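You operate a simulated robot arm through the tools that you are given. There is no shell and no other tool. Be economical: measure what you need, move in short steps, check, and stop when the job is done.

The job below is to be done with a simulated two-armed robot. You get a single attempt, and the scene is never put back.

JOB
Put the grey cup on the clear glass pane on the back board of the left bench. Take the end cap from the shelf of the green table and put it on the panel on the end table of the right bench. Fetch the small seals box and set it on the shelf of the green table. Turn the pressure dial to 4 bar. Put the thick packer from the far end of the back board on the low shelf of the brown bench. Stack the short profile labelled "P3" from the far end of the back board on top of the short profile marked "T2". Open the right drawer. Do these in any order. Set down upright: grey cup, end cap, small seals box.

It is judged by the outcome, as a careful person would: the job done as asked, and still so three seconds after it is handed in. It fails if anything else is knocked over, pushed out of place, dropped, spilled or broken. Lids that push on must go on centred and level and be pressed home; caps that screw on are set level and turned clockwise until they are tight.

ROBOT AND FRAMES
Two 6-joint arms with two-finger parallel grippers on one trunk, on a base that drives. Base frame: it is fixed to the floor where the robot stands at the start and does not move with it; the origin is under the middle of the robot, x ahead of it, y to its left, z up. Lengths are in mm, angles in rad, forces in N, time in s.
The left shoulder is at the start at [-96, 177, 781], the right one opposite. With the tool pointing down near the work surface each hand reaches from about 420 to 500 mm from the robot's upright axis, wherever it stands, measured 20 degrees to its own side. Places, roughly: end cap (4x7x5 cm) [1100, 300, 300]; glass pane (19x19x2 cm) [-3400, -1700, 800]; grey cup (10x7x8 cm) [500, 200, 900]; low shelf of the brown bench [-2700, -4800, 200]; panel (19x19x2 cm) [1000, -2200, 800]; pressure dial [900, -1300, 900]; right drawer [-3200, -4700, 700]; shelf of the green table [800, 300, 300]; short profile [750, -1500, 750]; small seals box [1000, 250, 1000]; thick packer [1250, -1750, 750]. Payload 1.57 kg a hand.
The TCP of each hand is the grasp point between the finger pads, 30 mm short of the fingertips. In the tool frame z runs along the fingers and y along their closing line. The gripper opens to 80 mm. The fingers are 17 mm wide and 12 mm thick; the gripper's body (40 by 82 mm) begins 80 mm behind the TCP.
Orientation is that of the tool frame in the base frame, as [roll, pitch, yaw] about the fixed x, y, z axes, in that order (R = Rz(yaw) Ry(pitch) Rx(roll)). With the fingers straight down and closing along the base's y, the tool's x points along the base's -x, its y along +y and its z along -z.

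CONTROLS
- The arms move only by the tool step_arm. It takes "left_steps", "right_steps" or both (then of equal length, played together; a hand with none holds still); each is a list of rows, each an object of numbers (a shift or turn left out is 0, a gripper value left out holds the last): "dx", "dy", "dz": the shift along the tool's x, y, z in mm; "wx", "wy", "wz": the turn, a rotation vector about the tool's x, y, z in rad; "fingers": the opening, from 0 (shut) to 1 (fully open). In form: [{"dx": .., "dy": .., "dz": .., "wx": .., "wy": .., "wz": .., "fingers": ..}, ...]. A call has 1 to 20 rows; each row shifts and turns the commanded pose from where the row before left it, along the tool's axes as they then stand. Rows are played at 5 a second. More than 50 mm and 0.15 rad between two rows, or a gripper value outside its range, and nothing of the call is played. A pose out of reach is approached as far as the arm can. The call stops where the force on the tool passes 40 N (or 10 N more than at its start, if that is more) or the arm is blocked; 0.2 s more then pass. Each finger travels about 72 mm/s and halts on what it meets, pressing with about 25 N; the grip force reading is that of the motor and also rises with nothing between the fingers. The clock runs only during rows and for 0.2 s after the last one: add rows that do not move to give the fingers time. The reply holds the time, the measured pose of the TCP, the force on the tool along the base axes, the opening and the grip force, in the units named above and with some noise, with the torque about the TCP (base axes, N m) and any sound that the robot's microphone picked up.
- Cameras (640 x 400 px; columns grow to the right, rows downward): "scene" is now at [28.9, 24.2, 1496.4]; the picture's right is [0.32, -0.95, 0.00], its down [-0.77, -0.26, -0.59] and it looks along [0.56, 0.19, -0.81] (base axes); focal length 270 px, centre (320, 200). "left" rides on the left gripper at [72, 7, -122] in its tool frame; the picture's right is [-0.09, 1.00, 0.00], its down [-0.84, -0.08, -0.54] and it looks along [-0.54, -0.05, 0.84] (tool axes); focal length 238 px, centre (320, 200). "right" rides on the right gripper at [72, -7, -122] in its tool frame; the picture's right is [0.09, 1.00, 0.00], its down [-0.84, 0.08, -0.54] and it looks along [-0.54, 0.05, 0.84] (tool axes); focal length 238 px, centre (320, 200). There is no depth. A picture from a camera that has moved, and an enlarged one, comes with that camera's place and axes in the base frame and with its lens.
- get_image(camera): a new picture of that camera. No time passes.
- move_column(by): slides the trunk up (or, below 0, down) by that many mm; the arms and the scene camera ride with it, the base frame stays. It gives what a move gives, with no picture.
- steer(legs): drives the robot by 1 to 6 legs, each [ahead, left, turn to the left] in mm, mm and rad, along the robot's own axes; the way and the turn of a leg run together, so that a leg with both is an arc; at most 1500 mm and 3.142 rad a leg. The arms and the cameras ride along, it lands a little off, and it stops where it bumps. It gives what a move gives.
- aim_head(pan, tilt): turns the head with the scene camera to pan (to the left, within 2.496 rad either way) and tilt (down, from -0.506 to 1.204), counted from straight ahead of the robot. It gives what a move gives.
- close_up(camera, box): a new picture of the part [left, top, right, bottom] of that camera's present view, enlarged. No time passes.
- job_done(): hands the job in; it is judged then, once.

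Go step by step. Nothing tells you exact positions but the pictures and the camera data: compare them with the known pose of the tool, close in by small moves and look again before you grip or let go. The budget is 186 turns and 166 pictures, counting those below and the enlarged ones. Unless the task says otherwise, let go and move clear before handing in, and close with one line.

The tools are called after "Call:" as name(argument=value, ...) on one line, values as JSON. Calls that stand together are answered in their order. step_arm: Moves the arms, as the interface text tells. Its arguments: {"type":"object","properties":{"left_steps":{"type":"array","items":{"type":"object","properties":{"dx":{"type":"number"},"dy":{"type":"number"},"dz":{"type":"number"},"wx":{"type":"number"},"wy":{"type":"number"},"wz":{"type":"number"},"fingers":{"type":"number"}}}},"right_steps":{"type":"array","items":{"type":"object","properties":{"dx":{"type":"number"},"dy":{"type":"number"},"dz":{"type":"number"},"wx":{"type":"number"},"wy":{"type":"number"},"wz":{"type":"number"},"fingers":{"type":"number"}}}}},"required":[]} The other tools are called the same way: move_column (by) slides the trunk up or down; steer (legs) drives the base; aim_head (pan, tilt) turns the head that bears the scene camera; get_image (camera) takes a picture; close_up (camera, box) takes an enlarged picture of a part of a camera's view; job_done () hands the job in.

At the start:

```text
time_s: 0.0
left_position: [378.9, 338.3, 1055.8]
left_tool_rot: [3.141, -0.001, 3.141]
left_wrist_force: [0.3, -0.3, -0.3]
left_moment: [-0.03, -0.01, -0.01]
left_width: 80.3
left_gripper_force: 0.1
right_position: [461.1, 1.6, 1051.9]
right_tool_rot: [-3.14, 0.001, 3.141]
right_wrist_force: [0.1, 0.1, 0.5]
right_moment: [-0.02, -0.01, 0.01]
right_width: 80.1
right_gripper_force: 0.0
trunk travel left (down, up): [-225.0, 103.0]
robot x, y, heading: [-1.2, 1.0, 0.001]
head pan, tilt: [0.326, 0.941]
```

scene: 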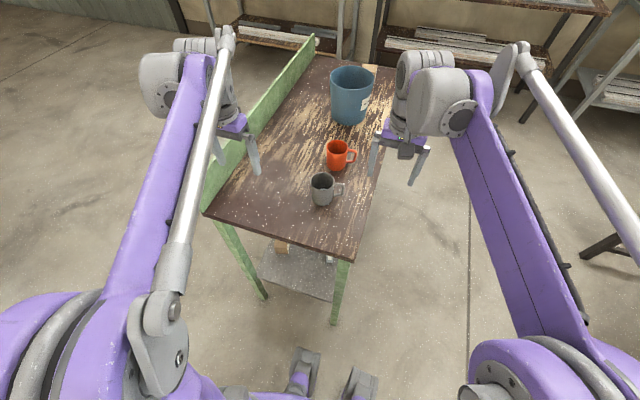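
right: 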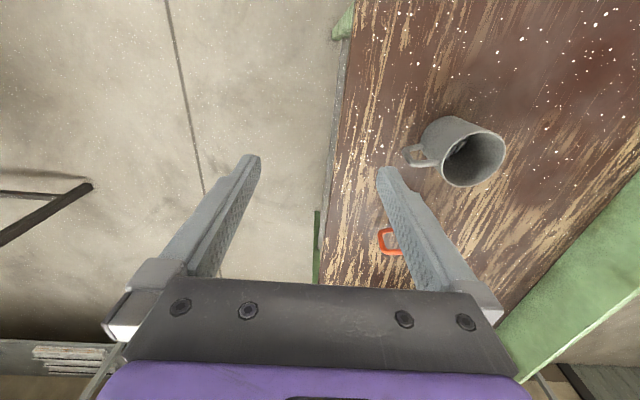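
left: 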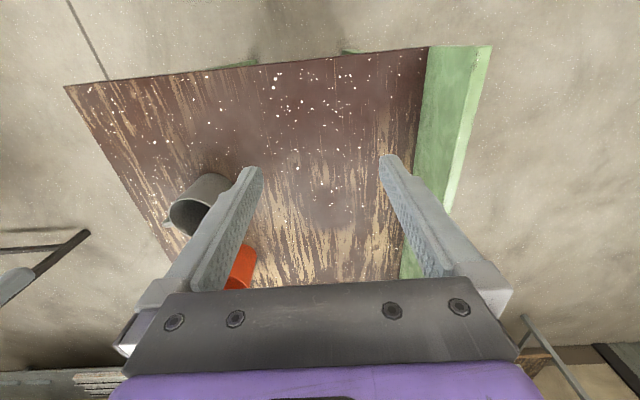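

The green table stands in front with the grey cup nearest, the orange cup next, and a bucket with something yellow behind it. I'll look closer before moving.

Call:
close_up(camera="scene", box=[200, 30, 440, 180])

Call:
close_up(camera="scene", box=[200, 150, 440, 300])

Call:
aim_head(pan=-0.8, tilt=0.5)

Call:
get_image(camera="scene")

```text
2.67 times, centred on (320, 105) of scene
camera zoom: at [28.9, 24.2, 1496.4], right [0.32, -0.95, 0.0], down [-0.77, -0.26, -0.59], along [0.56, 0.19, -0.81], focal length 720 px, centre (320, 453)
```

zoom: 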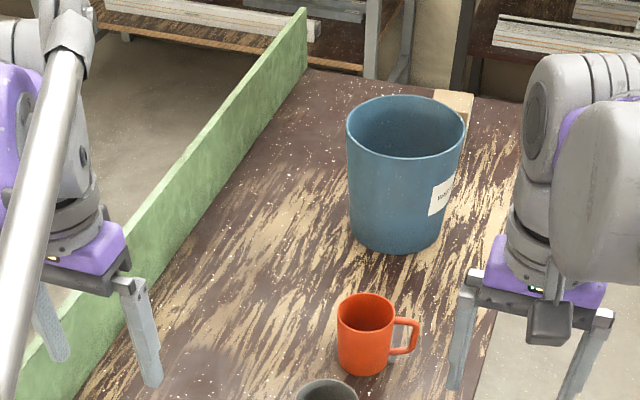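

```text
2.67 times, centred on (320, 225) of scene
camera zoom: at [28.9, 24.2, 1496.4], right [0.32, -0.95, 0.0], down [-0.77, -0.26, -0.59], along [0.56, 0.19, -0.81], focal length 720 px, centre (320, 133)
```

zoom: 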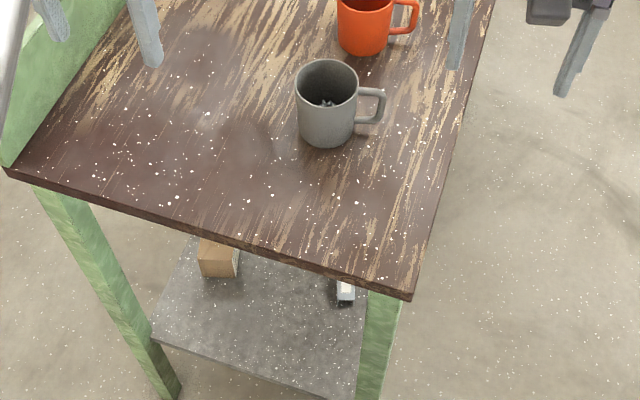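

```text
time_s: 1.4
left_position: [379.1, 339.6, 1056.2]
left_tool_rot: [-3.141, 0.001, -3.141]
left_wrist_force: [0.1, 0.0, 0.7]
left_moment: [0.03, -0.03, -0.03]
left_width: 80.0
left_gripper_force: 0.1
right_position: [461.2, 1.4, 1051.9]
right_tool_rot: [-3.141, -0.001, -3.141]
right_wrist_force: [-1.0, -0.5, 0.2]
right_moment: [-0.02, 0.02, 0.04]
right_width: 80.0
right_gripper_force: 0.1
trunk travel left (down, up): [-225.0, 103.0]
robot x, y, heading: [-1.5, -2.1, 0.001]
head pan, tilt: [-0.799, 0.499]
```

```text
160 pictures are left
camera scene: at [23.1, -64.5, 1533.3], right [-0.72, -0.7, 0.0], down [-0.33, 0.34, -0.88], along [0.61, -0.63, -0.48], focal length 270 px, centre (320, 200)
```

scene: 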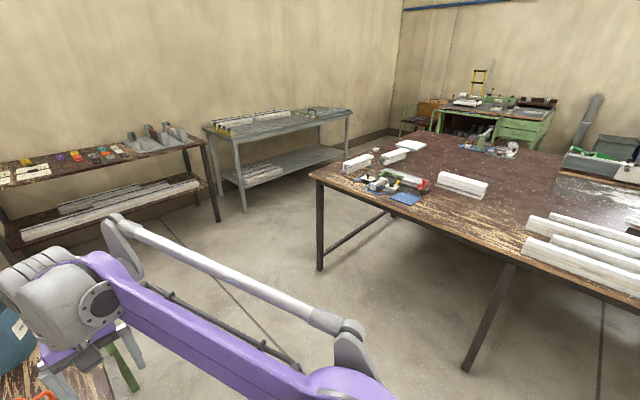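

To the right is a big brown-topped table with profiles, a dial and more; I'll survey the rest of the room.

Call:
close_up(camera="scene", box=[300, 110, 540, 260])

Call:
aim_head(pan=-1.7, tilt=0.35)

Call:
get_image(camera="scene")

Call:
aim_head(pan=-2.49, tilt=0.35)

Call:
get_image(camera="scene")

```text
2.67 times, centred on (420, 185) of scene
camera zoom: at [23.1, -64.5, 1533.3], right [-0.72, -0.7, 0.0], down [-0.33, 0.34, -0.88], along [0.61, -0.63, -0.48], focal length 720 px, centre (53, 240)
```

zoom: 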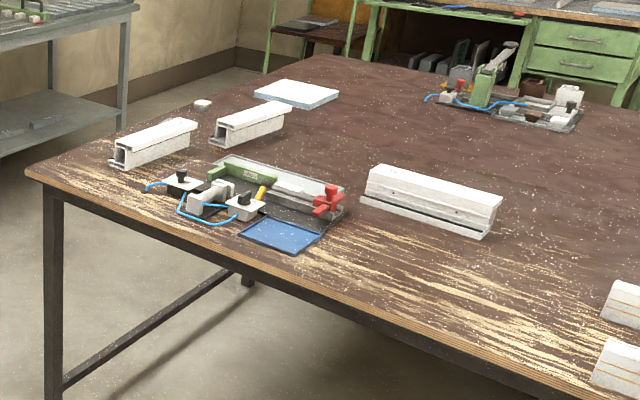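

```text
time_s: 2.5
left_position: [379.9, 339.6, 1056.2]
left_tool_rot: [3.14, -0.001, 3.141]
left_wrist_force: [0.6, 0.1, 0.3]
left_moment: [0.0, -0.03, 0.01]
left_width: 80.1
left_gripper_force: 0.1
right_position: [462.0, 0.4, 1051.6]
right_tool_rot: [-3.14, 0.0, -3.141]
right_wrist_force: [-0.3, -0.7, 0.1]
right_moment: [-0.01, 0.03, -0.01]
right_width: 80.1
right_gripper_force: 0.1
trunk travel left (down, up): [-225.0, 103.0]
robot x, y, heading: [0.2, -1.7, -0.006]
head pan, tilt: [-1.7, 0.351]
```

```text
158 pictures are left
camera scene: at [-52.3, -91.6, 1546.9], right [-0.99, 0.13, 0.0], down [0.04, 0.34, -0.94], along [-0.12, -0.93, -0.34], focal length 270 px, centre (320, 200)
```

scene: 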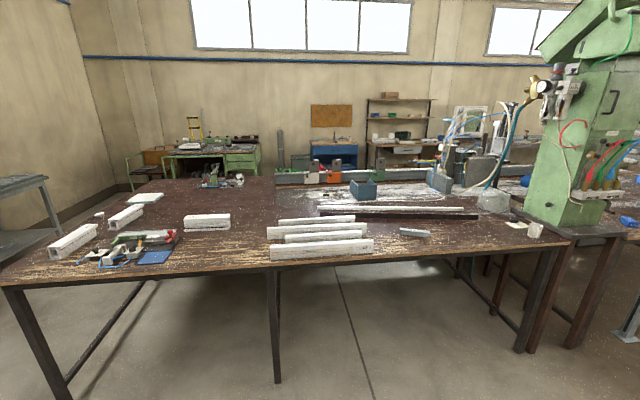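

```text
time_s: 3.7
left_position: [378.8, 338.5, 1056.0]
left_tool_rot: [3.141, -0.001, 3.14]
left_wrist_force: [0.1, 0.2, -0.6]
left_moment: [0.03, -0.01, 0.0]
left_width: 79.9
left_gripper_force: 0.1
right_position: [461.3, 2.4, 1052.5]
right_tool_rot: [-3.141, 0.0, 3.141]
right_wrist_force: [0.2, 0.6, 0.2]
right_moment: [-0.01, 0.0, 0.0]
right_width: 80.0
right_gripper_force: 0.0
trunk travel left (down, up): [-225.0, 103.0]
robot x, y, heading: [-1.2, -2.1, 0.0]
head pan, tilt: [-2.491, 0.351]
```

```text
157 pictures are left
camera scene: at [-114.4, -55.8, 1547.0], right [-0.61, 0.8, 0.0], down [0.27, 0.21, -0.94], along [-0.75, -0.57, -0.34], focal length 270 px, centre (320, 200)
```

scene: 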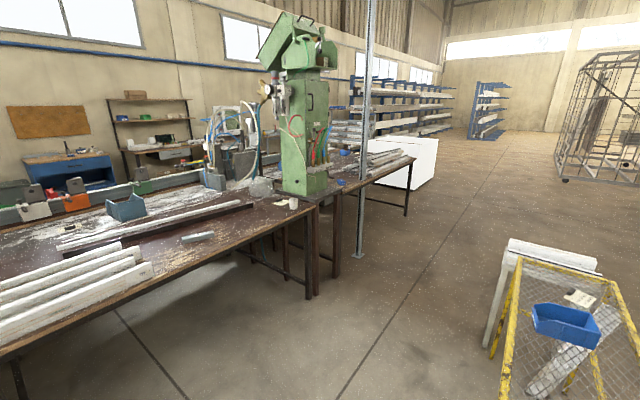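

The big bench lies along y≈-1300, and the green table spans x≈320–1290, y≈30–480. I'll drive round to the table's open right side, facing +y, to see the box and the shelf.

Call:
steer(legs=[[-350, 0, 0], [0, -700, 0], [1400, 0, 0], [0, 0, 1.571]])

Call:
aim_head(pan=0.0, tilt=0.7)

Call:
get_image(camera="scene")

```text
time_s: 22.5
left_position: [707.0, -304.3, 1056.8]
left_tool_rot: [-3.14, 0.0, -1.556]
left_wrist_force: [1.0, 0.1, -0.5]
left_moment: [0.03, -0.02, -0.02]
left_width: 79.8
left_gripper_force: 0.1
right_position: [1042.2, -216.4, 1051.8]
right_tool_rot: [3.141, 0.0, -1.556]
right_wrist_force: [0.0, 0.0, -0.6]
right_moment: [-0.02, 0.04, 0.02]
right_width: 79.8
right_gripper_force: 0.1
trunk travel left (down, up): [-225.0, 103.0]
robot x, y, heading: [1048.6, -681.0, 1.584]
head pan, tilt: [-2.491, 0.351]
```

```text
time_s: 24.8
left_position: [708.1, -304.5, 1056.2]
left_tool_rot: [3.141, 0.0, -1.557]
left_wrist_force: [0.7, 0.9, -0.2]
left_moment: [-0.03, 0.01, -0.01]
left_width: 80.0
left_gripper_force: 0.0
right_position: [1042.3, -217.9, 1052.0]
right_tool_rot: [3.14, 0.001, -1.557]
right_wrist_force: [0.9, 0.1, -0.4]
right_moment: [0.02, 0.02, -0.02]
right_width: 80.1
right_gripper_force: 0.1
trunk travel left (down, up): [-225.0, 103.0]
robot x, y, heading: [1046.6, -681.5, 1.587]
head pan, tilt: [0.0, 0.7]
```

```text
156 pictures are left
camera scene: at [1050.0, -632.8, 1515.6], right [1.0, 0.01, 0.0], down [0.01, -0.64, -0.77], along [-0.01, 0.76, -0.64], focal length 270 px, centre (320, 200)
```

scene: 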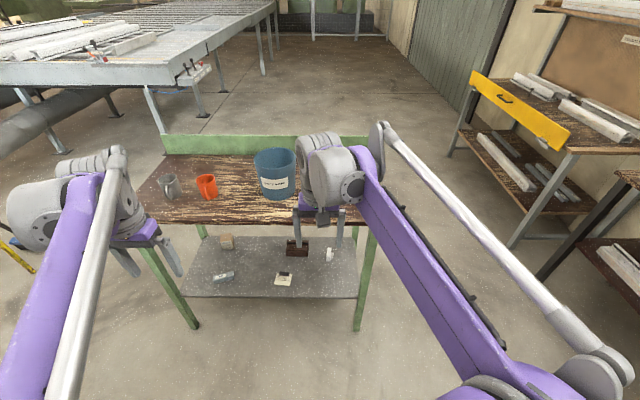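

The shelf is visible under the table with several small parts on it. I'll zoom in.

Call:
close_up(camera="scene", box=[160, 220, 400, 370])

Call:
get_image(camera="right")

Call:
get_image(camera="left")

```text
2.67 times, centred on (280, 295) of scene
camera zoom: at [1050.0, -632.8, 1515.6], right [1.0, 0.01, 0.0], down [0.01, -0.64, -0.77], along [-0.01, 0.76, -0.64], focal length 720 px, centre (427, -53)
```

zoom: 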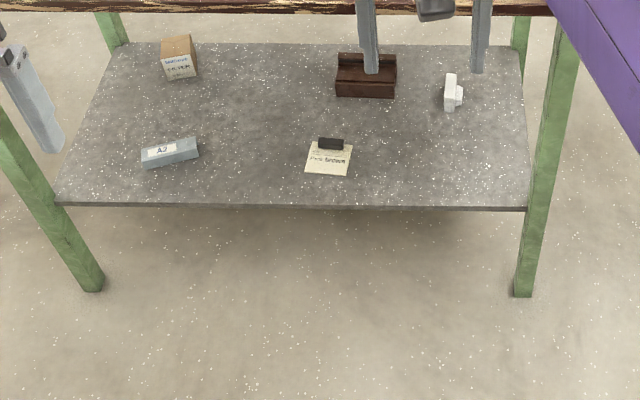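

```text
154 pictures are left
camera right: at [1051.7, -289.6, 1173.6], right [-0.99, -0.11, 0.0], down [-0.09, 0.84, 0.54], along [-0.06, 0.54, -0.84], focal length 238 px, centre (320, 200)
```

right: 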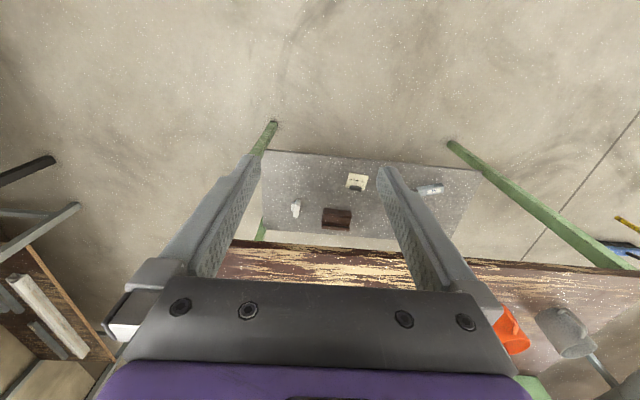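

```text
153 pictures are left
camera left: at [702.4, -377.4, 1177.8], right [-1.0, 0.08, 0.0], down [0.07, 0.84, 0.54], along [0.04, 0.54, -0.84], focal length 238 px, centre (320, 200)
```

left: 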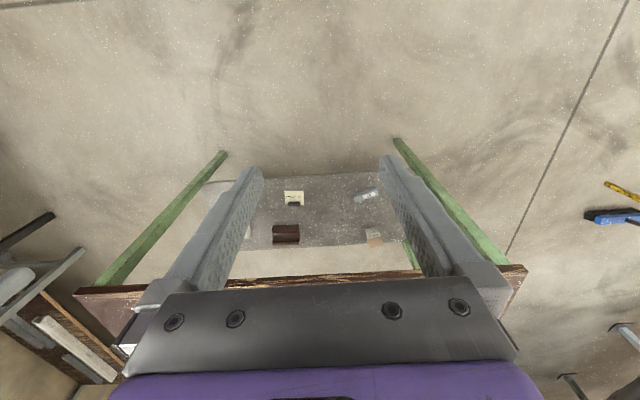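

The end cap is the white part at about (1092, 340) on the shelf. I'll move the right hand aside to see the seals box.

Call:
step_arm(right_steps=[{"dy": -45}, {"dy": -45}, {"dy": -45}, {"dy": -45}])

Call:
close_up(camera="scene", box=[220, 120, 460, 270])

Call:
get_image(camera="right")

```text
time_s: 25.8
left_position: [708.3, -304.5, 1056.4]
left_tool_rot: [3.14, 0.0, -1.557]
left_wrist_force: [-1.0, -0.4, 0.2]
left_moment: [0.03, -0.01, -0.03]
left_width: 80.0
left_gripper_force: 0.0
right_position: [1224.8, -215.1, 1053.4]
right_tool_rot: [3.141, 0.0, -1.557]
right_wrist_force: [-0.1, 0.3, -0.8]
right_moment: [0.0, 0.01, 0.02]
right_width: 80.0
right_gripper_force: 0.1
trunk travel left (down, up): [-225.0, 103.0]
robot x, y, heading: [1054.1, -678.9, 1.59]
head pan, tilt: [0.0, 0.7]
```

```text
2.67 times, centred on (340, 195) of scene
camera zoom: at [1050.8, -632.9, 1515.6], right [1.0, 0.01, 0.0], down [0.01, -0.64, -0.77], along [-0.01, 0.76, -0.64], focal length 720 px, centre (267, 213)
```

zoom: 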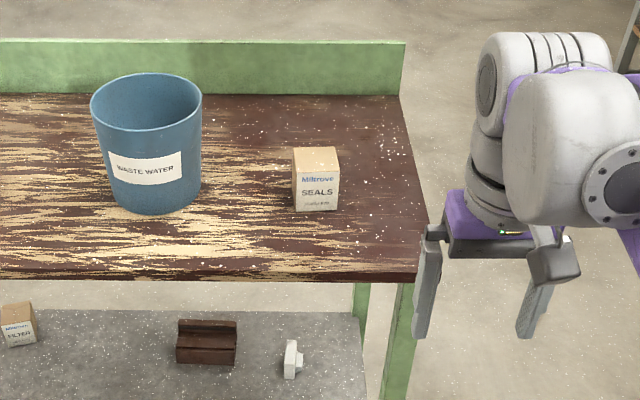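

```text
151 pictures are left
camera right: at [1233.6, -287.7, 1176.0], right [-0.99, -0.11, 0.0], down [-0.09, 0.84, 0.54], along [-0.06, 0.54, -0.84], focal length 238 px, centre (320, 200)
```

right: 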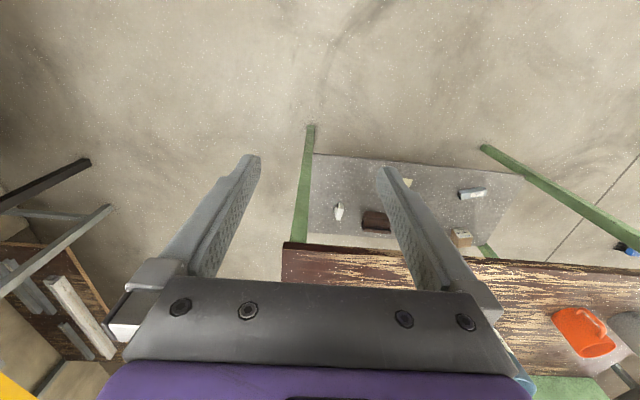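

The SEALS box is at about (1111, 190) on the table, roughly 65 mm wide. I'll tilt the right tool forward 45° so the same grip works for table and shelf.

Call:
step_arm(right_steps=[{"dy": 40}, {"dy": 40}, {"dy": 33}, {"dx": -24, "wy": -0.131}, {"dx": -24, "wy": -0.131}, {"dx": -24, "wy": -0.131}, {"dx": -24, "wy": -0.131}, {"dx": -24, "wy": -0.131}, {"dx": -24, "wy": -0.13}, {}])

Call:
get_image(camera="right")

Call:
get_image(camera="scene")

```text
time_s: 28.0
left_position: [707.1, -303.5, 1056.0]
left_tool_rot: [3.141, 0.0, -1.558]
left_wrist_force: [-0.4, -0.2, 0.3]
left_moment: [-0.02, -0.01, -0.01]
left_width: 80.2
left_gripper_force: 0.0
right_position: [1110.1, -83.7, 1097.4]
right_tool_rot: [-3.141, 0.788, -1.557]
right_wrist_force: [-0.8, -0.5, -0.5]
right_moment: [-0.04, 0.01, -0.01]
right_width: 79.9
right_gripper_force: 0.0
trunk travel left (down, up): [-225.0, 103.0]
robot x, y, heading: [1046.6, -679.7, 1.588]
head pan, tilt: [0.0, 0.7]
```

```text
150 pictures are left
camera right: at [1119.6, -221.8, 1131.9], right [-0.99, -0.08, -0.07], down [-0.08, 0.21, 0.98], along [-0.06, 0.98, -0.21], focal length 238 px, centre (320, 200)
```

right: 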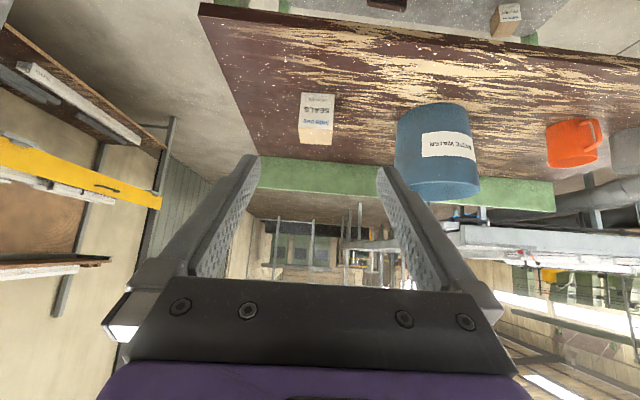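

```text
149 pictures are left
camera scene: at [1049.9, -632.8, 1515.6], right [1.0, 0.01, 0.0], down [0.01, -0.64, -0.76], along [-0.01, 0.76, -0.64], focal length 270 px, centre (320, 200)
```

scene: 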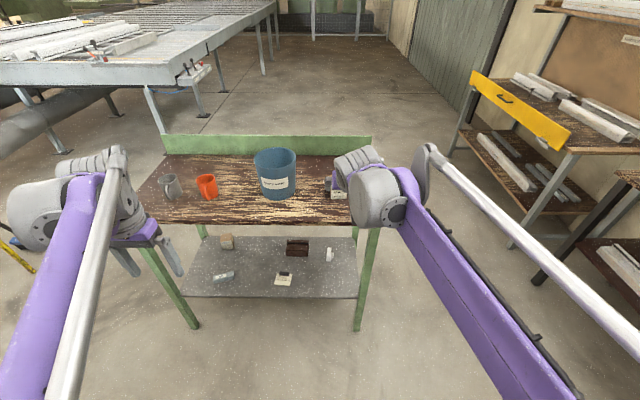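

Call:
close_up(camera="right", box=[250, 60, 410, 160])

```text
4.00 times, centred on (330, 110) of right
camera zoom: at [1119.6, -221.8, 1131.9], right [-0.99, -0.08, -0.07], down [-0.08, 0.21, 0.98], along [-0.06, 0.98, -0.21], focal length 953 px, centre (280, 560)
```

zoom: 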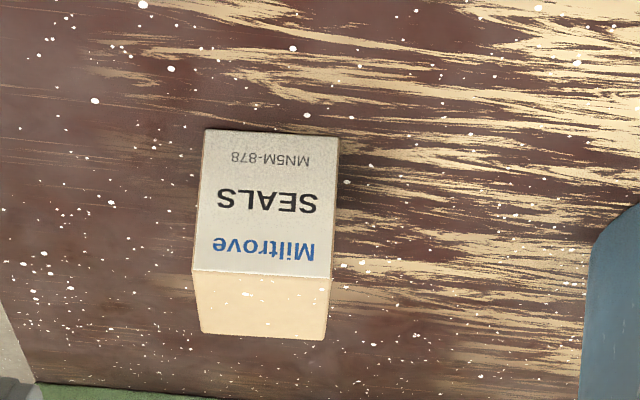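

Box measures about 61×64×69 mm, centred near (1111, 190), table top z≈855. I'll drive 250 mm closer, then re-measure.

Call:
steer(legs=[[250, 0, -0.015]])

Call:
get_image(camera="right")

```text
time_s: 29.8
left_position: [713.8, -49.4, 1055.7]
left_tool_rot: [3.141, -0.001, -1.579]
left_wrist_force: [0.7, -0.1, -1.1]
left_moment: [-0.04, 0.02, 0.02]
left_width: 79.9
left_gripper_force: 0.0
right_position: [1121.4, 163.4, 1096.8]
right_tool_rot: [-3.141, 0.785, -1.578]
right_wrist_force: [0.6, 0.0, -1.0]
right_moment: [-0.02, 0.0, 0.01]
right_width: 80.3
right_gripper_force: 0.1
trunk travel left (down, up): [-225.0, 103.0]
robot x, y, heading: [1050.6, -432.5, 1.568]
head pan, tilt: [0.0, 0.7]
```

```text
147 pictures are left
camera right: at [1128.4, 25.4, 1131.9], right [-1.0, -0.06, -0.07], down [-0.08, 0.21, 0.97], along [-0.04, 0.98, -0.21], focal length 238 px, centre (320, 200)
```

right: 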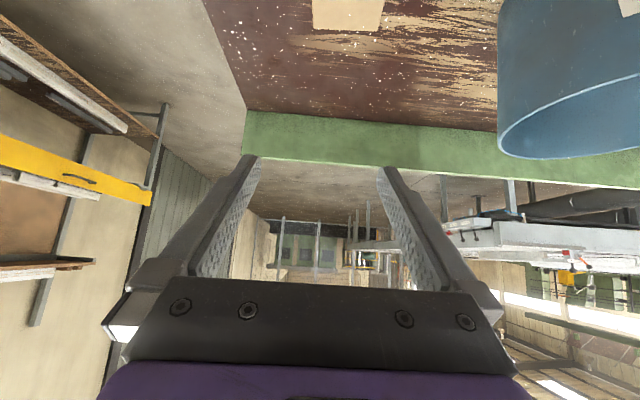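

Call:
step_arm(right_steps=[{"dx": 43, "dy": 6}, {"dx": 43, "dy": 7}, {"dx": 43}, {"dz": 40}, {"dz": 30}, {}])

Call:
get_image(camera="right")

Call:
close_up(camera="scene", box=[240, 160, 480, 310])

```text
time_s: 31.2
left_position: [714.6, -49.4, 1055.9]
left_tool_rot: [-3.141, 0.001, -1.577]
left_wrist_force: [-0.1, -0.2, 0.6]
left_moment: [0.02, -0.02, 0.0]
left_width: 80.1
left_gripper_force: 0.1
right_position: [1106.5, 120.5, 951.7]
right_tool_rot: [-3.141, 0.785, -1.577]
right_wrist_force: [0.4, 1.4, 0.2]
right_moment: [0.0, -0.01, -0.03]
right_width: 80.1
right_gripper_force: 0.1
trunk travel left (down, up): [-225.0, 103.0]
robot x, y, heading: [1050.2, -434.2, 1.564]
head pan, tilt: [0.0, 0.7]
```

```text
146 pictures are left
camera right: at [1114.0, -17.3, 987.5], right [-1.0, -0.06, -0.07], down [-0.08, 0.21, 0.97], along [-0.04, 0.98, -0.21], focal length 238 px, centre (320, 200)
```

right: 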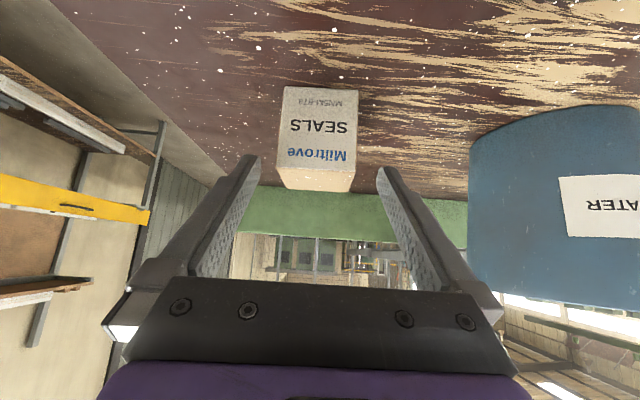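

```text
2.67 times, centred on (360, 235) of scene
camera zoom: at [1050.1, -384.8, 1515.6], right [1.0, -0.01, 0.0], down [0.0, -0.64, -0.77], along [0.01, 0.77, -0.64], focal length 720 px, centre (213, 107)
```

zoom: 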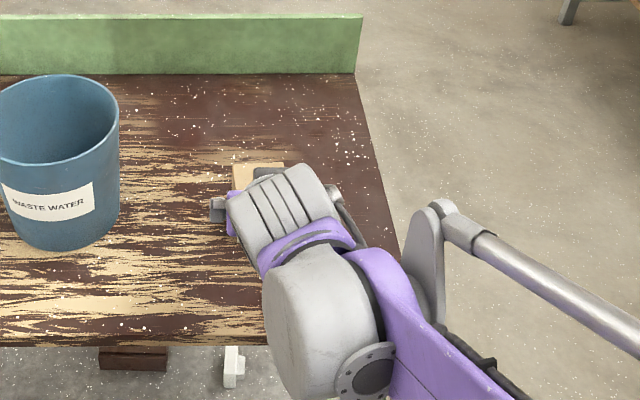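

Box is ~6 mm to the right of the finger centre. I'll correct, advance along the tool and close.

Call:
step_arm(right_steps=[{"dy": -6}, {"dz": 40}, {"dz": 42}, {}, {"fingers": 0.5}, {"fingers": 0.5}, {"fingers": 0.5}])

Call:
get_image(camera="right")

```text
time_s: 32.8
left_position: [713.7, -48.6, 1056.9]
left_tool_rot: [3.141, 0.0, -1.578]
left_wrist_force: [0.6, 0.8, -0.2]
left_moment: [0.03, 0.02, 0.01]
left_width: 79.9
left_gripper_force: 0.1
right_position: [1117.5, 177.2, 897.5]
right_tool_rot: [3.141, 0.787, -1.578]
right_wrist_force: [0.4, -0.5, 1.3]
right_moment: [0.0, -0.01, 0.02]
right_width: 59.7
right_gripper_force: 25.2
trunk travel left (down, up): [-225.0, 103.0]
robot x, y, heading: [1047.0, -432.7, 1.564]
head pan, tilt: [0.0, 0.7]
```

```text
144 pictures are left
camera right: at [1123.3, 39.3, 931.8], right [-1.0, -0.06, -0.07], down [-0.08, 0.21, 0.97], along [-0.04, 0.98, -0.21], focal length 238 px, centre (320, 200)
```

right: 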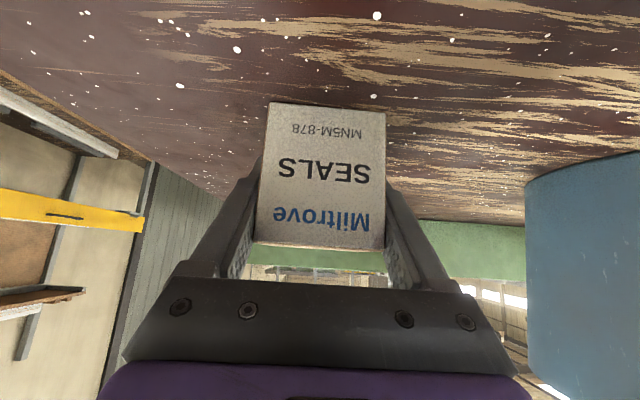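

Box is gripped (59.7 mm wide, bottom ~40 mm below the TCP). Lift, back out and lower the trunk.

Call:
step_arm(right_steps=[{"dx": -20, "dz": -20}, {"dx": -30, "dz": -30}, {"dx": -30, "dz": -30}, {}])

Call:
steer(legs=[[-330, 0, 0]])

Call:
move_column(by=-224)

Call:
get_image(camera="right")

```text
time_s: 33.8
left_position: [713.6, -48.3, 1055.1]
left_tool_rot: [-3.141, -0.002, -1.576]
left_wrist_force: [-0.3, -0.4, 0.7]
left_moment: [0.05, 0.01, -0.04]
left_width: 80.2
left_gripper_force: 0.0
right_position: [1116.5, 178.5, 1014.5]
right_tool_rot: [-3.141, 0.786, -1.579]
right_wrist_force: [-0.6, -0.3, -0.1]
right_moment: [0.0, -0.01, 0.0]
right_width: 40.0
right_gripper_force: 0.0
trunk travel left (down, up): [-225.0, 103.0]
robot x, y, heading: [1049.2, -427.4, 1.564]
head pan, tilt: [0.0, 0.7]
```

```text
time_s: 36.0
left_position: [713.5, -379.8, 1056.2]
left_tool_rot: [-3.142, 0.0, -1.583]
left_wrist_force: [0.2, -0.5, 0.6]
left_moment: [-0.01, -0.01, 0.02]
left_width: 79.9
left_gripper_force: 0.0
right_position: [1116.3, -154.7, 1014.3]
right_tool_rot: [-3.142, 0.784, -1.583]
right_wrist_force: [-0.5, 0.3, -0.1]
right_moment: [0.02, -0.02, 0.0]
right_width: 40.0
right_gripper_force: 0.0
trunk travel left (down, up): [-225.0, 103.0]
robot x, y, heading: [1044.6, -758.5, 1.552]
head pan, tilt: [0.0, 0.7]
```

```text
time_s: 38.4
left_position: [713.4, -379.4, 831.5]
left_tool_rot: [3.141, -0.001, -1.582]
left_wrist_force: [0.1, 0.2, -0.3]
left_moment: [-0.03, 0.03, -0.02]
left_width: 80.0
left_gripper_force: 0.1
right_position: [1116.8, -154.6, 789.6]
right_tool_rot: [3.141, 0.785, -1.584]
right_wrist_force: [-0.8, 0.5, 0.7]
right_moment: [0.0, -0.02, 0.0]
right_width: 39.9
right_gripper_force: 0.1
trunk travel left (down, up): [-1.0, 327.0]
robot x, y, heading: [1047.8, -758.4, 1.556]
head pan, tilt: [0.0, 0.7]
```

```text
143 pictures are left
camera right: at [1122.3, -292.9, 825.0], right [-1.0, -0.05, -0.07], down [-0.07, 0.21, 0.97], along [-0.04, 0.98, -0.21], focal length 238 px, centre (320, 200)
```

right: 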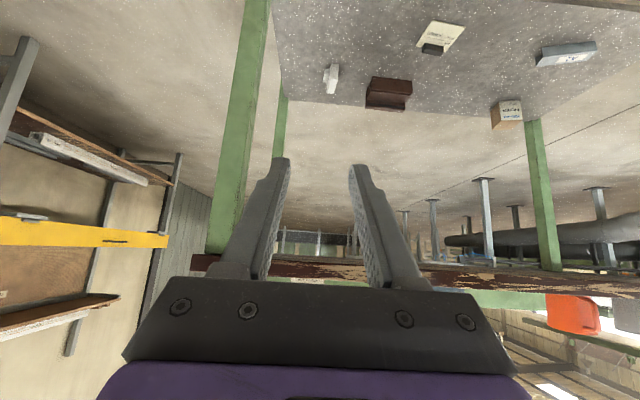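

The box slipped out on lifting. I'll check where it is.

Call:
get_image(camera="scene")

Call:
close_up(camera="scene", box=[280, 90, 440, 190])

```text
142 pictures are left
camera scene: at [1047.6, -667.7, 1290.7], right [1.0, -0.01, 0.0], down [-0.01, -0.64, -0.77], along [0.01, 0.76, -0.64], focal length 270 px, centre (320, 200)
```

scene: 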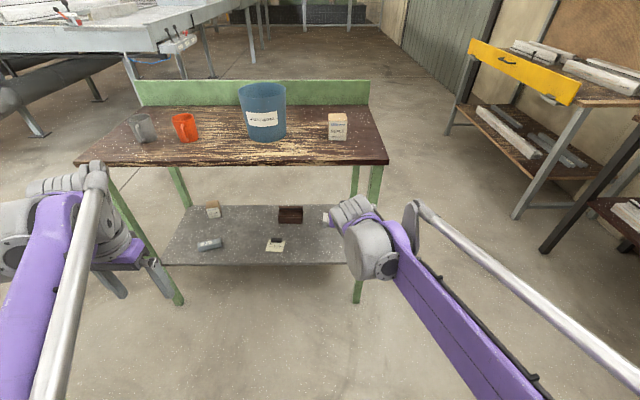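

```text
4.00 times, centred on (360, 140) of scene
camera zoom: at [1047.6, -667.7, 1290.7], right [1.0, -0.01, 0.0], down [-0.01, -0.64, -0.77], along [0.01, 0.76, -0.64], focal length 1080 px, centre (160, 440)
```

zoom: 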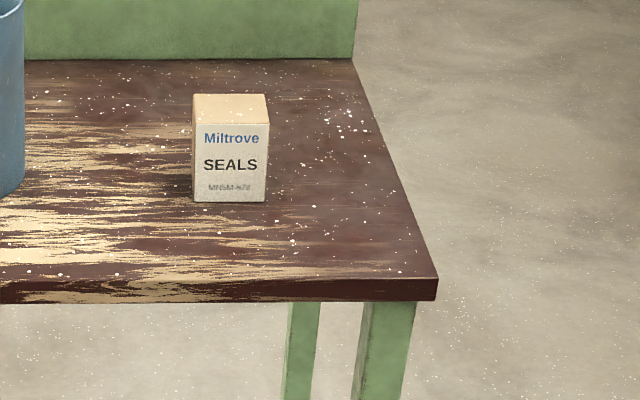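

The box stayed upright in place; I'll regrip it later more firmly and lift slowly. Since I'm low now, I'll fetch the end cap with the right hand first.

Call:
step_arm(right_steps=[{"fingers": 1}, {"fingers": 1}, {"fingers": 1}])

Call:
close_up(camera="right", box=[280, 20, 440, 120])

```text
time_s: 39.2
left_position: [713.4, -379.2, 832.4]
left_tool_rot: [-3.141, -0.001, -1.586]
left_wrist_force: [0.4, 0.6, 0.5]
left_moment: [0.01, -0.01, -0.01]
left_width: 80.3
left_gripper_force: 0.1
right_position: [1116.8, -154.6, 789.0]
right_tool_rot: [-3.141, 0.786, -1.582]
right_wrist_force: [0.0, -0.3, -0.8]
right_moment: [0.02, -0.01, -0.02]
right_width: 79.9
right_gripper_force: 0.0
trunk travel left (down, up): [-1.0, 327.0]
robot x, y, heading: [1042.3, -763.6, 1.558]
head pan, tilt: [0.0, 0.7]
```

```text
4.00 times, centred on (360, 70) of right
camera zoom: at [1122.4, -292.6, 824.9], right [-1.0, -0.05, -0.07], down [-0.07, 0.21, 0.97], along [-0.04, 0.98, -0.21], focal length 953 px, centre (160, 720)
```

zoom: 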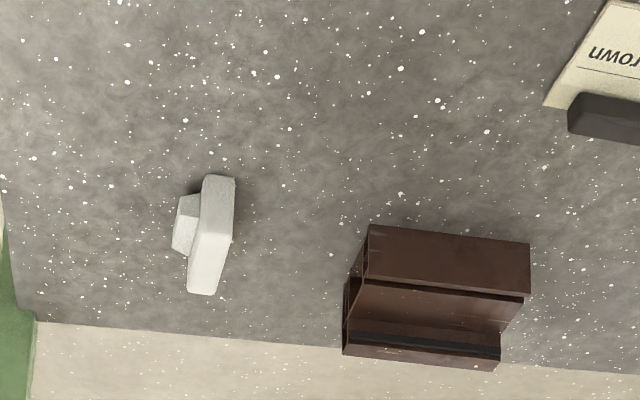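

The end cap stands with its 40 mm width along x, around (1085, 290). I'll lower the right hand to shelf height outside the table first.

Call:
step_arm(right_steps=[{"dx": 33, "dz": 33}, {"dx": 33, "dz": 33}, {"dx": 33, "dz": 33}, {"dx": 33, "dz": 33}, {"dx": 33, "dz": 33}, {"dx": 33, "dz": 33}, {"dx": 33, "dz": 33}, {}])

Call:
get_image(camera="right")

Call:
get_image(camera="scene")

```text
time_s: 41.0
left_position: [713.0, -378.6, 831.9]
left_tool_rot: [-3.14, -0.001, -1.586]
left_wrist_force: [-0.5, -0.6, 0.2]
left_moment: [-0.01, 0.02, 0.02]
left_width: 80.0
left_gripper_force: 0.0
right_position: [1114.3, -154.6, 460.3]
right_tool_rot: [3.141, 0.785, -1.584]
right_wrist_force: [0.0, -0.4, 0.0]
right_moment: [-0.01, -0.01, -0.02]
right_width: 79.9
right_gripper_force: 0.1
trunk travel left (down, up): [-1.0, 327.0]
robot x, y, heading: [1048.7, -763.5, 1.559]
head pan, tilt: [0.0, 0.7]
```

```text
139 pictures are left
camera right: at [1120.2, -292.1, 496.0], right [-1.0, -0.05, -0.07], down [-0.07, 0.21, 0.97], along [-0.04, 0.98, -0.21], focal length 238 px, centre (320, 200)
```

right: 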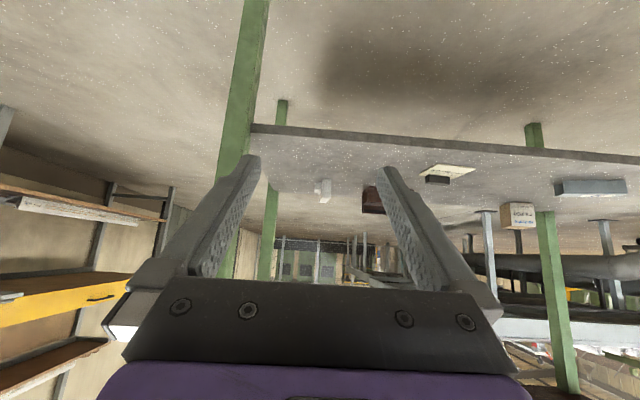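

```text
138 pictures are left
camera scene: at [1047.6, -667.7, 1290.7], right [1.0, -0.01, 0.0], down [-0.01, -0.64, -0.77], along [0.01, 0.76, -0.64], focal length 270 px, centre (320, 200)
```

scene: 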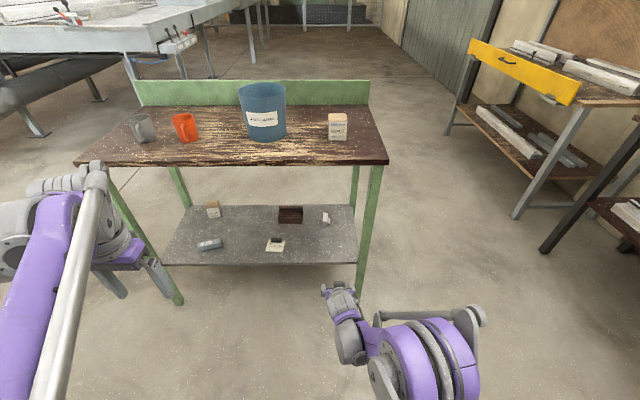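

Shelf surface z≈325, front edge y≈35, the cap centred near (1086, 300). I'll raise the left hand clear and drive 380 mm in.

Call:
step_arm(left_steps=[{"dz": -45}, {"dz": -45}, {"dz": -45}, {}], right_steps=[{"dy": 9}, {"dy": 10}, {"dy": 9}, {}])

Call:
steer(legs=[[370, 0, 0.012]])

Call:
get_image(camera="right")

```text
time_s: 42.0
left_position: [714.6, -379.7, 966.4]
left_tool_rot: [-3.141, 0.0, -1.584]
left_wrist_force: [-0.2, 0.2, 0.0]
left_moment: [-0.03, 0.02, 0.03]
left_width: 80.1
left_gripper_force: 0.0
right_position: [1087.5, -152.9, 461.5]
right_tool_rot: [-3.14, 0.786, -1.584]
right_wrist_force: [0.8, 0.7, -0.2]
right_moment: [0.02, 0.02, -0.04]
right_width: 80.3
right_gripper_force: 0.1
trunk travel left (down, up): [-1.0, 327.0]
robot x, y, heading: [1049.0, -760.0, 1.556]
head pan, tilt: [0.0, 0.7]
```

```text
time_s: 44.3
left_position: [714.9, -12.0, 965.7]
left_tool_rot: [-3.141, 0.0, -1.576]
left_wrist_force: [-0.4, -0.3, 0.4]
left_moment: [-0.05, 0.0, 0.01]
left_width: 80.1
left_gripper_force: 0.0
right_position: [1084.7, 215.3, 460.2]
right_tool_rot: [3.141, 0.785, -1.576]
right_wrist_force: [0.0, 0.6, 0.4]
right_moment: [-0.01, 0.01, 0.0]
right_width: 79.8
right_gripper_force: 0.0
trunk travel left (down, up): [-1.0, 327.0]
robot x, y, heading: [1047.8, -394.8, 1.563]
head pan, tilt: [0.0, 0.7]
```

```text
137 pictures are left
camera right: at [1092.5, 78.0, 497.2], right [-1.0, -0.06, -0.07], down [-0.08, 0.21, 0.97], along [-0.05, 0.98, -0.21], focal length 238 px, centre (320, 200)
```

right: 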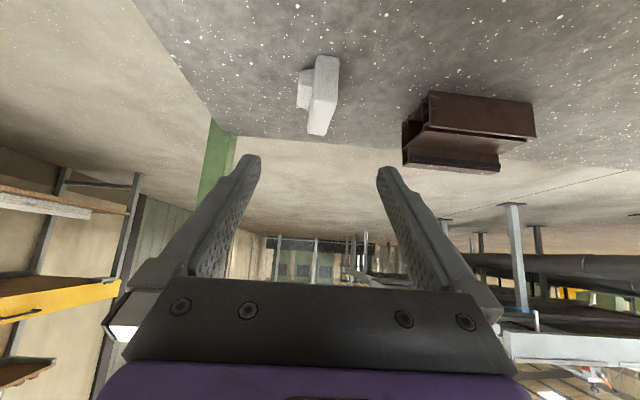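

Call:
close_up(camera="right", box=[264, 40, 376, 110])

Call:
close_up(camera="right", box=[264, 80, 376, 150])

```text
5.71 times, centred on (320, 75) of right
camera zoom: at [1092.5, 78.0, 497.2], right [-1.0, -0.06, -0.07], down [-0.08, 0.21, 0.97], along [-0.05, 0.98, -0.21], focal length 1362 px, centre (320, 914)
```

zoom: 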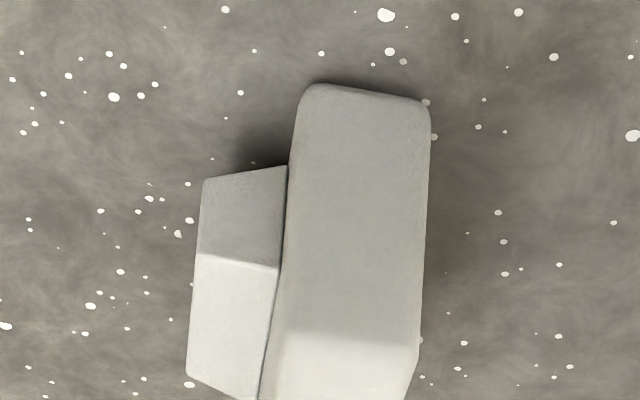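

```text
5.71 times, centred on (320, 115) of right
camera zoom: at [1092.5, 78.0, 497.2], right [-1.0, -0.06, -0.07], down [-0.08, 0.21, 0.97], along [-0.05, 0.98, -0.21], focal length 1362 px, centre (320, 686)
```

zoom: 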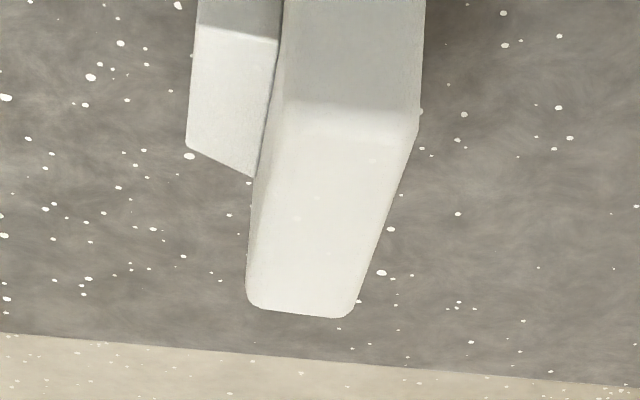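

The cap is a plate (~20 mm thick, y 262–328, ~46 tall) with a low boss on its +x side, total about 37 mm wide. I'll approach with fingers straddling it.

Call:
step_arm(right_steps=[{"dx": 23, "dy": -8}, {"dz": 40}, {"dz": 40}, {"dz": 30}, {}])

Call:
get_image(camera="right")

```text
time_s: 45.5
left_position: [716.4, -11.8, 966.1]
left_tool_rot: [-3.14, 0.0, -1.576]
left_wrist_force: [0.3, 0.9, 0.2]
left_moment: [0.0, 0.02, -0.01]
left_width: 80.1
left_gripper_force: 0.1
right_position: [1093.2, 276.6, 366.7]
right_tool_rot: [-3.141, 0.786, -1.575]
right_wrist_force: [-0.2, 0.1, 1.2]
right_moment: [-0.01, 0.01, 0.01]
right_width: 80.1
right_gripper_force: 0.0
trunk travel left (down, up): [-1.0, 327.0]
robot x, y, heading: [1048.9, -394.7, 1.569]
head pan, tilt: [0.0, 0.7]
```

```text
134 pictures are left
camera right: at [1100.4, 138.3, 401.8], right [-1.0, -0.06, -0.07], down [-0.08, 0.21, 0.97], along [-0.05, 0.98, -0.21], focal length 238 px, centre (320, 200)
```

right: 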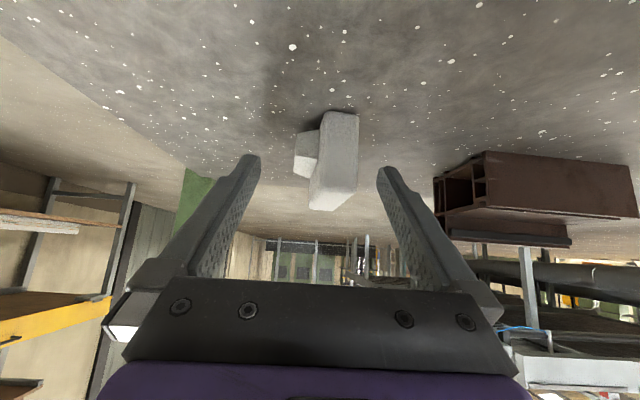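

Shelf refined to z≈318, cap front at y≈268. Advance a bit more and close fully.

Call:
step_arm(right_steps=[{"dx": 4}, {"dz": 9}, {"dz": 9}, {}, {"fingers": 0.6}, {"fingers": 0.2}, {"fingers": 0.2}, {"fingers": 0.2}, {"fingers": 0.2}])

Call:
get_image(camera="right")

```text
time_s: 47.5
left_position: [714.2, -11.8, 966.1]
left_tool_rot: [3.14, 0.0, -1.575]
left_wrist_force: [-0.2, 0.3, 0.5]
left_moment: [-0.01, 0.03, 0.02]
left_width: 80.2
left_gripper_force: 0.0
right_position: [1092.9, 287.7, 352.4]
right_tool_rot: [3.141, 0.784, -1.576]
right_wrist_force: [-0.3, -0.2, -0.2]
right_moment: [-0.01, -0.02, 0.01]
right_width: 35.1
right_gripper_force: 25.2
trunk travel left (down, up): [-1.0, 327.0]
robot x, y, heading: [1052.3, -394.1, 1.567]
head pan, tilt: [0.0, 0.7]
```

```text
133 pictures are left
camera right: at [1101.0, 149.1, 387.0], right [-1.0, -0.06, -0.07], down [-0.08, 0.21, 0.97], along [-0.05, 0.98, -0.21], focal length 238 px, centre (320, 200)
```

right: 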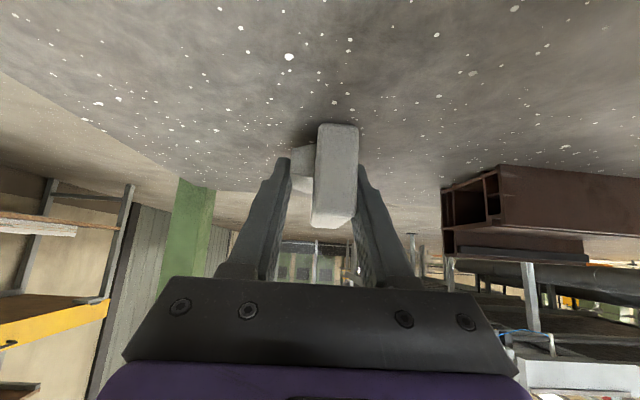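

Gripped at 35 mm. Lifting slowly.

Call:
step_arm(right_steps=[{"dx": -2, "dz": -2, "fingers": 0}, {"dx": -3, "dz": -3}, {"dx": -4, "dz": -4}, {"dx": -5, "dz": -5}, {"dx": -7, "dz": -7}, {"dx": -9, "dz": -9}, {"dx": -9, "dz": -9}, {}])

Call:
get_image(camera="right")

```text
time_s: 49.3
left_position: [714.8, -12.9, 966.8]
left_tool_rot: [-3.141, 0.001, -1.577]
left_wrist_force: [-0.2, 0.5, 0.4]
left_moment: [0.02, 0.02, 0.0]
left_width: 80.1
left_gripper_force: 0.1
right_position: [1092.5, 287.9, 408.5]
right_tool_rot: [-3.14, 0.785, -1.576]
right_wrist_force: [0.1, -0.1, 0.0]
right_moment: [-0.02, 0.02, -0.03]
right_width: 35.0
right_gripper_force: 25.1
trunk travel left (down, up): [-1.0, 327.0]
robot x, y, heading: [1047.7, -396.1, 1.567]
head pan, tilt: [0.0, 0.7]
```

```text
132 pictures are left
camera right: at [1100.3, 150.6, 443.1], right [-1.0, -0.06, -0.07], down [-0.08, 0.21, 0.97], along [-0.05, 0.98, -0.21], focal length 238 px, centre (320, 200)
```

right: 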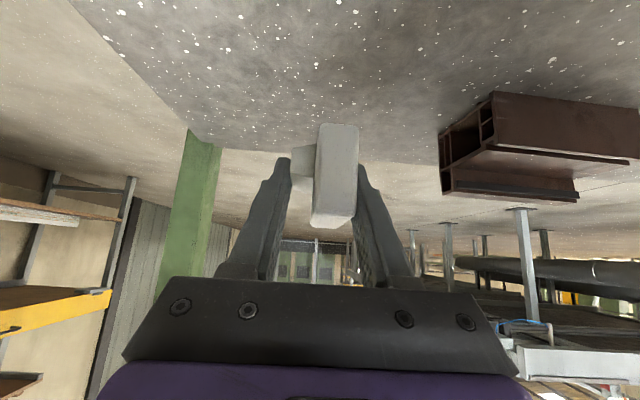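

Cap held firmly. I'll back out, strafe right so the left hand lines up with the box, raise the trunk and tilt the left tool likewise.

Call:
steer(legs=[[-400, 0, 0], [0, -240, 0]])

Call:
move_column(by=223)

Call:
step_arm(left_steps=[{"dy": -40}, {"dy": -40}, {"dy": -40}, {"dy": -38}, {"dx": -24, "wy": -0.131}, {"dx": -24, "wy": -0.131}, {"dx": -24, "wy": -0.131}, {"dx": -24, "wy": -0.131}, {"dx": -24, "wy": -0.131}, {"dx": -24, "wy": -0.13}, {}])

Call:
get_image(camera="left")

Call:
get_image(camera="scene")

```text
time_s: 54.1
left_position: [947.2, -417.2, 965.9]
left_tool_rot: [-3.142, 0.0, -1.563]
left_wrist_force: [-0.5, 0.4, 0.2]
left_moment: [0.03, 0.02, -0.03]
left_width: 79.8
left_gripper_force: 0.1
right_position: [1322.2, -112.3, 408.4]
right_tool_rot: [3.141, 0.786, -1.564]
right_wrist_force: [-0.3, -0.5, -0.2]
right_moment: [-0.02, 0.02, 0.04]
right_width: 35.0
right_gripper_force: 24.7
trunk travel left (down, up): [-1.0, 327.0]
robot x, y, heading: [1283.5, -794.9, 1.58]
head pan, tilt: [0.0, 0.7]
```

```text
time_s: 56.5
left_position: [946.6, -419.1, 1188.7]
left_tool_rot: [3.141, 0.001, -1.564]
left_wrist_force: [0.2, 0.0, -0.1]
left_moment: [0.03, -0.02, 0.02]
left_width: 80.0
left_gripper_force: 0.1
right_position: [1321.2, -111.6, 630.7]
right_tool_rot: [3.141, 0.785, -1.565]
right_wrist_force: [-0.1, 0.3, -1.0]
right_moment: [-0.01, 0.03, 0.02]
right_width: 35.0
right_gripper_force: 25.1
trunk travel left (down, up): [-224.0, 104.0]
robot x, y, heading: [1285.0, -795.9, 1.576]
head pan, tilt: [0.0, 0.7]
```

```text
time_s: 58.9
left_position: [1104.5, -284.1, 1235.7]
left_tool_rot: [-3.141, 0.789, -1.565]
left_wrist_force: [0.1, -0.2, -0.1]
left_moment: [0.0, 0.01, -0.01]
left_width: 79.9
left_gripper_force: 0.1
right_position: [1322.5, -112.2, 630.5]
right_tool_rot: [3.141, 0.786, -1.563]
right_wrist_force: [0.5, 0.2, -0.2]
right_moment: [0.03, -0.03, -0.01]
right_width: 34.9
right_gripper_force: 25.0
trunk travel left (down, up): [-224.0, 104.0]
robot x, y, heading: [1284.0, -793.2, 1.582]
head pan, tilt: [0.0, 0.7]
```

```text
131 pictures are left
camera left: at [1099.6, -421.4, 1271.6], right [-1.0, 0.06, 0.07], down [0.08, 0.21, 0.98], along [0.04, 0.98, -0.21], focal length 238 px, centre (320, 200)
```

left: 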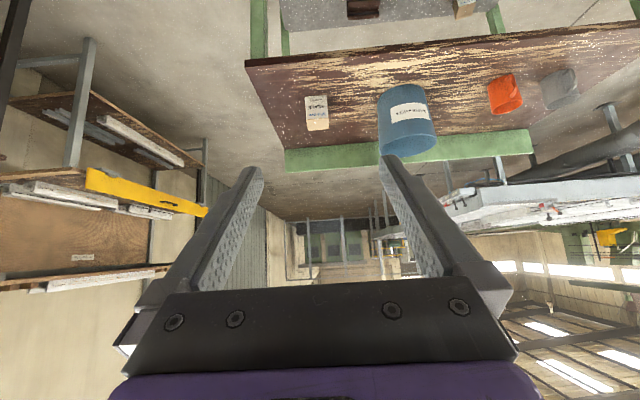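

```text
130 pictures are left
camera scene: at [1285.4, -748.9, 1514.6], right [1.0, 0.01, 0.0], down [0.0, -0.64, -0.76], along [-0.01, 0.76, -0.64], focal length 270 px, centre (320, 200)
```

scene: 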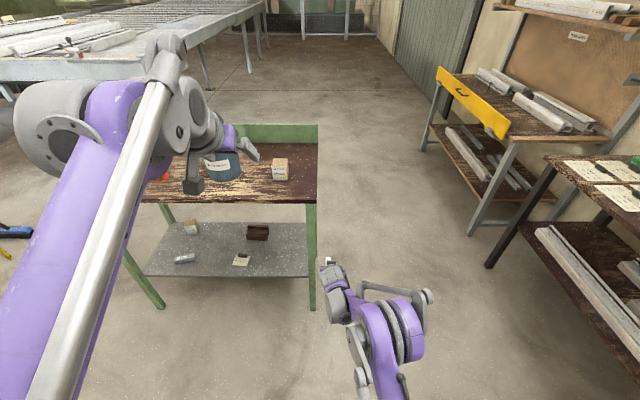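

Call:
step_arm(left_steps=[{"dx": 28, "dz": 28}, {"dx": 28, "dz": 28}, {"dx": 28, "dz": 28}, {"dx": 28, "dz": 28}, {"dx": 20, "dz": 20}], right_steps=[{"dy": -20}, {"dy": -20}, {"dy": -20}, {"dy": -20}, {"dy": -20}])

Call:
steer(legs=[[350, 0, -0.01]])

Call:
get_image(camera="left")

```text
time_s: 60.1
left_position: [1104.9, -284.6, 1049.9]
left_tool_rot: [3.141, 0.788, -1.566]
left_wrist_force: [-0.6, 0.4, 0.4]
left_moment: [0.04, 0.0, 0.0]
left_width: 80.0
left_gripper_force: 0.0
right_position: [1422.5, -111.6, 630.4]
right_tool_rot: [3.14, 0.786, -1.567]
right_wrist_force: [0.0, -1.0, 0.6]
right_moment: [0.0, -0.01, 0.01]
right_width: 35.0
right_gripper_force: 25.2
trunk travel left (down, up): [-224.0, 104.0]
robot x, y, heading: [1284.0, -796.6, 1.577]
head pan, tilt: [0.0, 0.7]
```

```text
time_s: 62.3
left_position: [1106.1, 55.8, 1050.8]
left_tool_rot: [3.141, 0.784, -1.571]
left_wrist_force: [0.1, -0.3, 1.1]
left_moment: [-0.03, -0.01, -0.02]
left_width: 80.0
left_gripper_force: 0.1
right_position: [1426.9, 224.8, 629.8]
right_tool_rot: [-3.141, 0.785, -1.572]
right_wrist_force: [0.8, -0.3, -0.4]
right_moment: [0.0, -0.04, 0.02]
right_width: 35.1
right_gripper_force: 25.0
trunk travel left (down, up): [-224.0, 104.0]
robot x, y, heading: [1285.9, -458.6, 1.564]
head pan, tilt: [0.0, 0.7]
```

```text
129 pictures are left
camera left: at [1102.1, -82.0, 1085.5], right [-1.0, 0.07, 0.07], down [0.08, 0.21, 0.97], along [0.05, 0.98, -0.21], focal length 238 px, centre (320, 200)
```

left: 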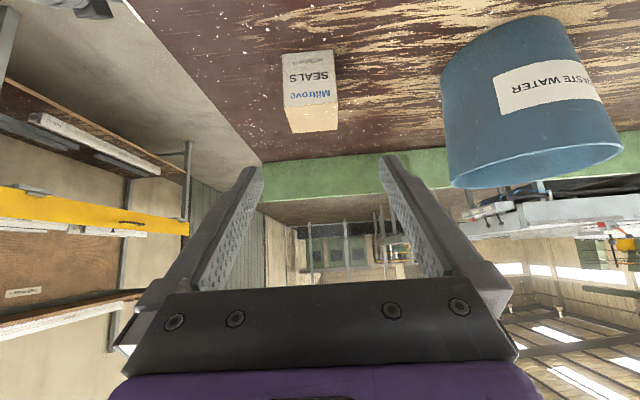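

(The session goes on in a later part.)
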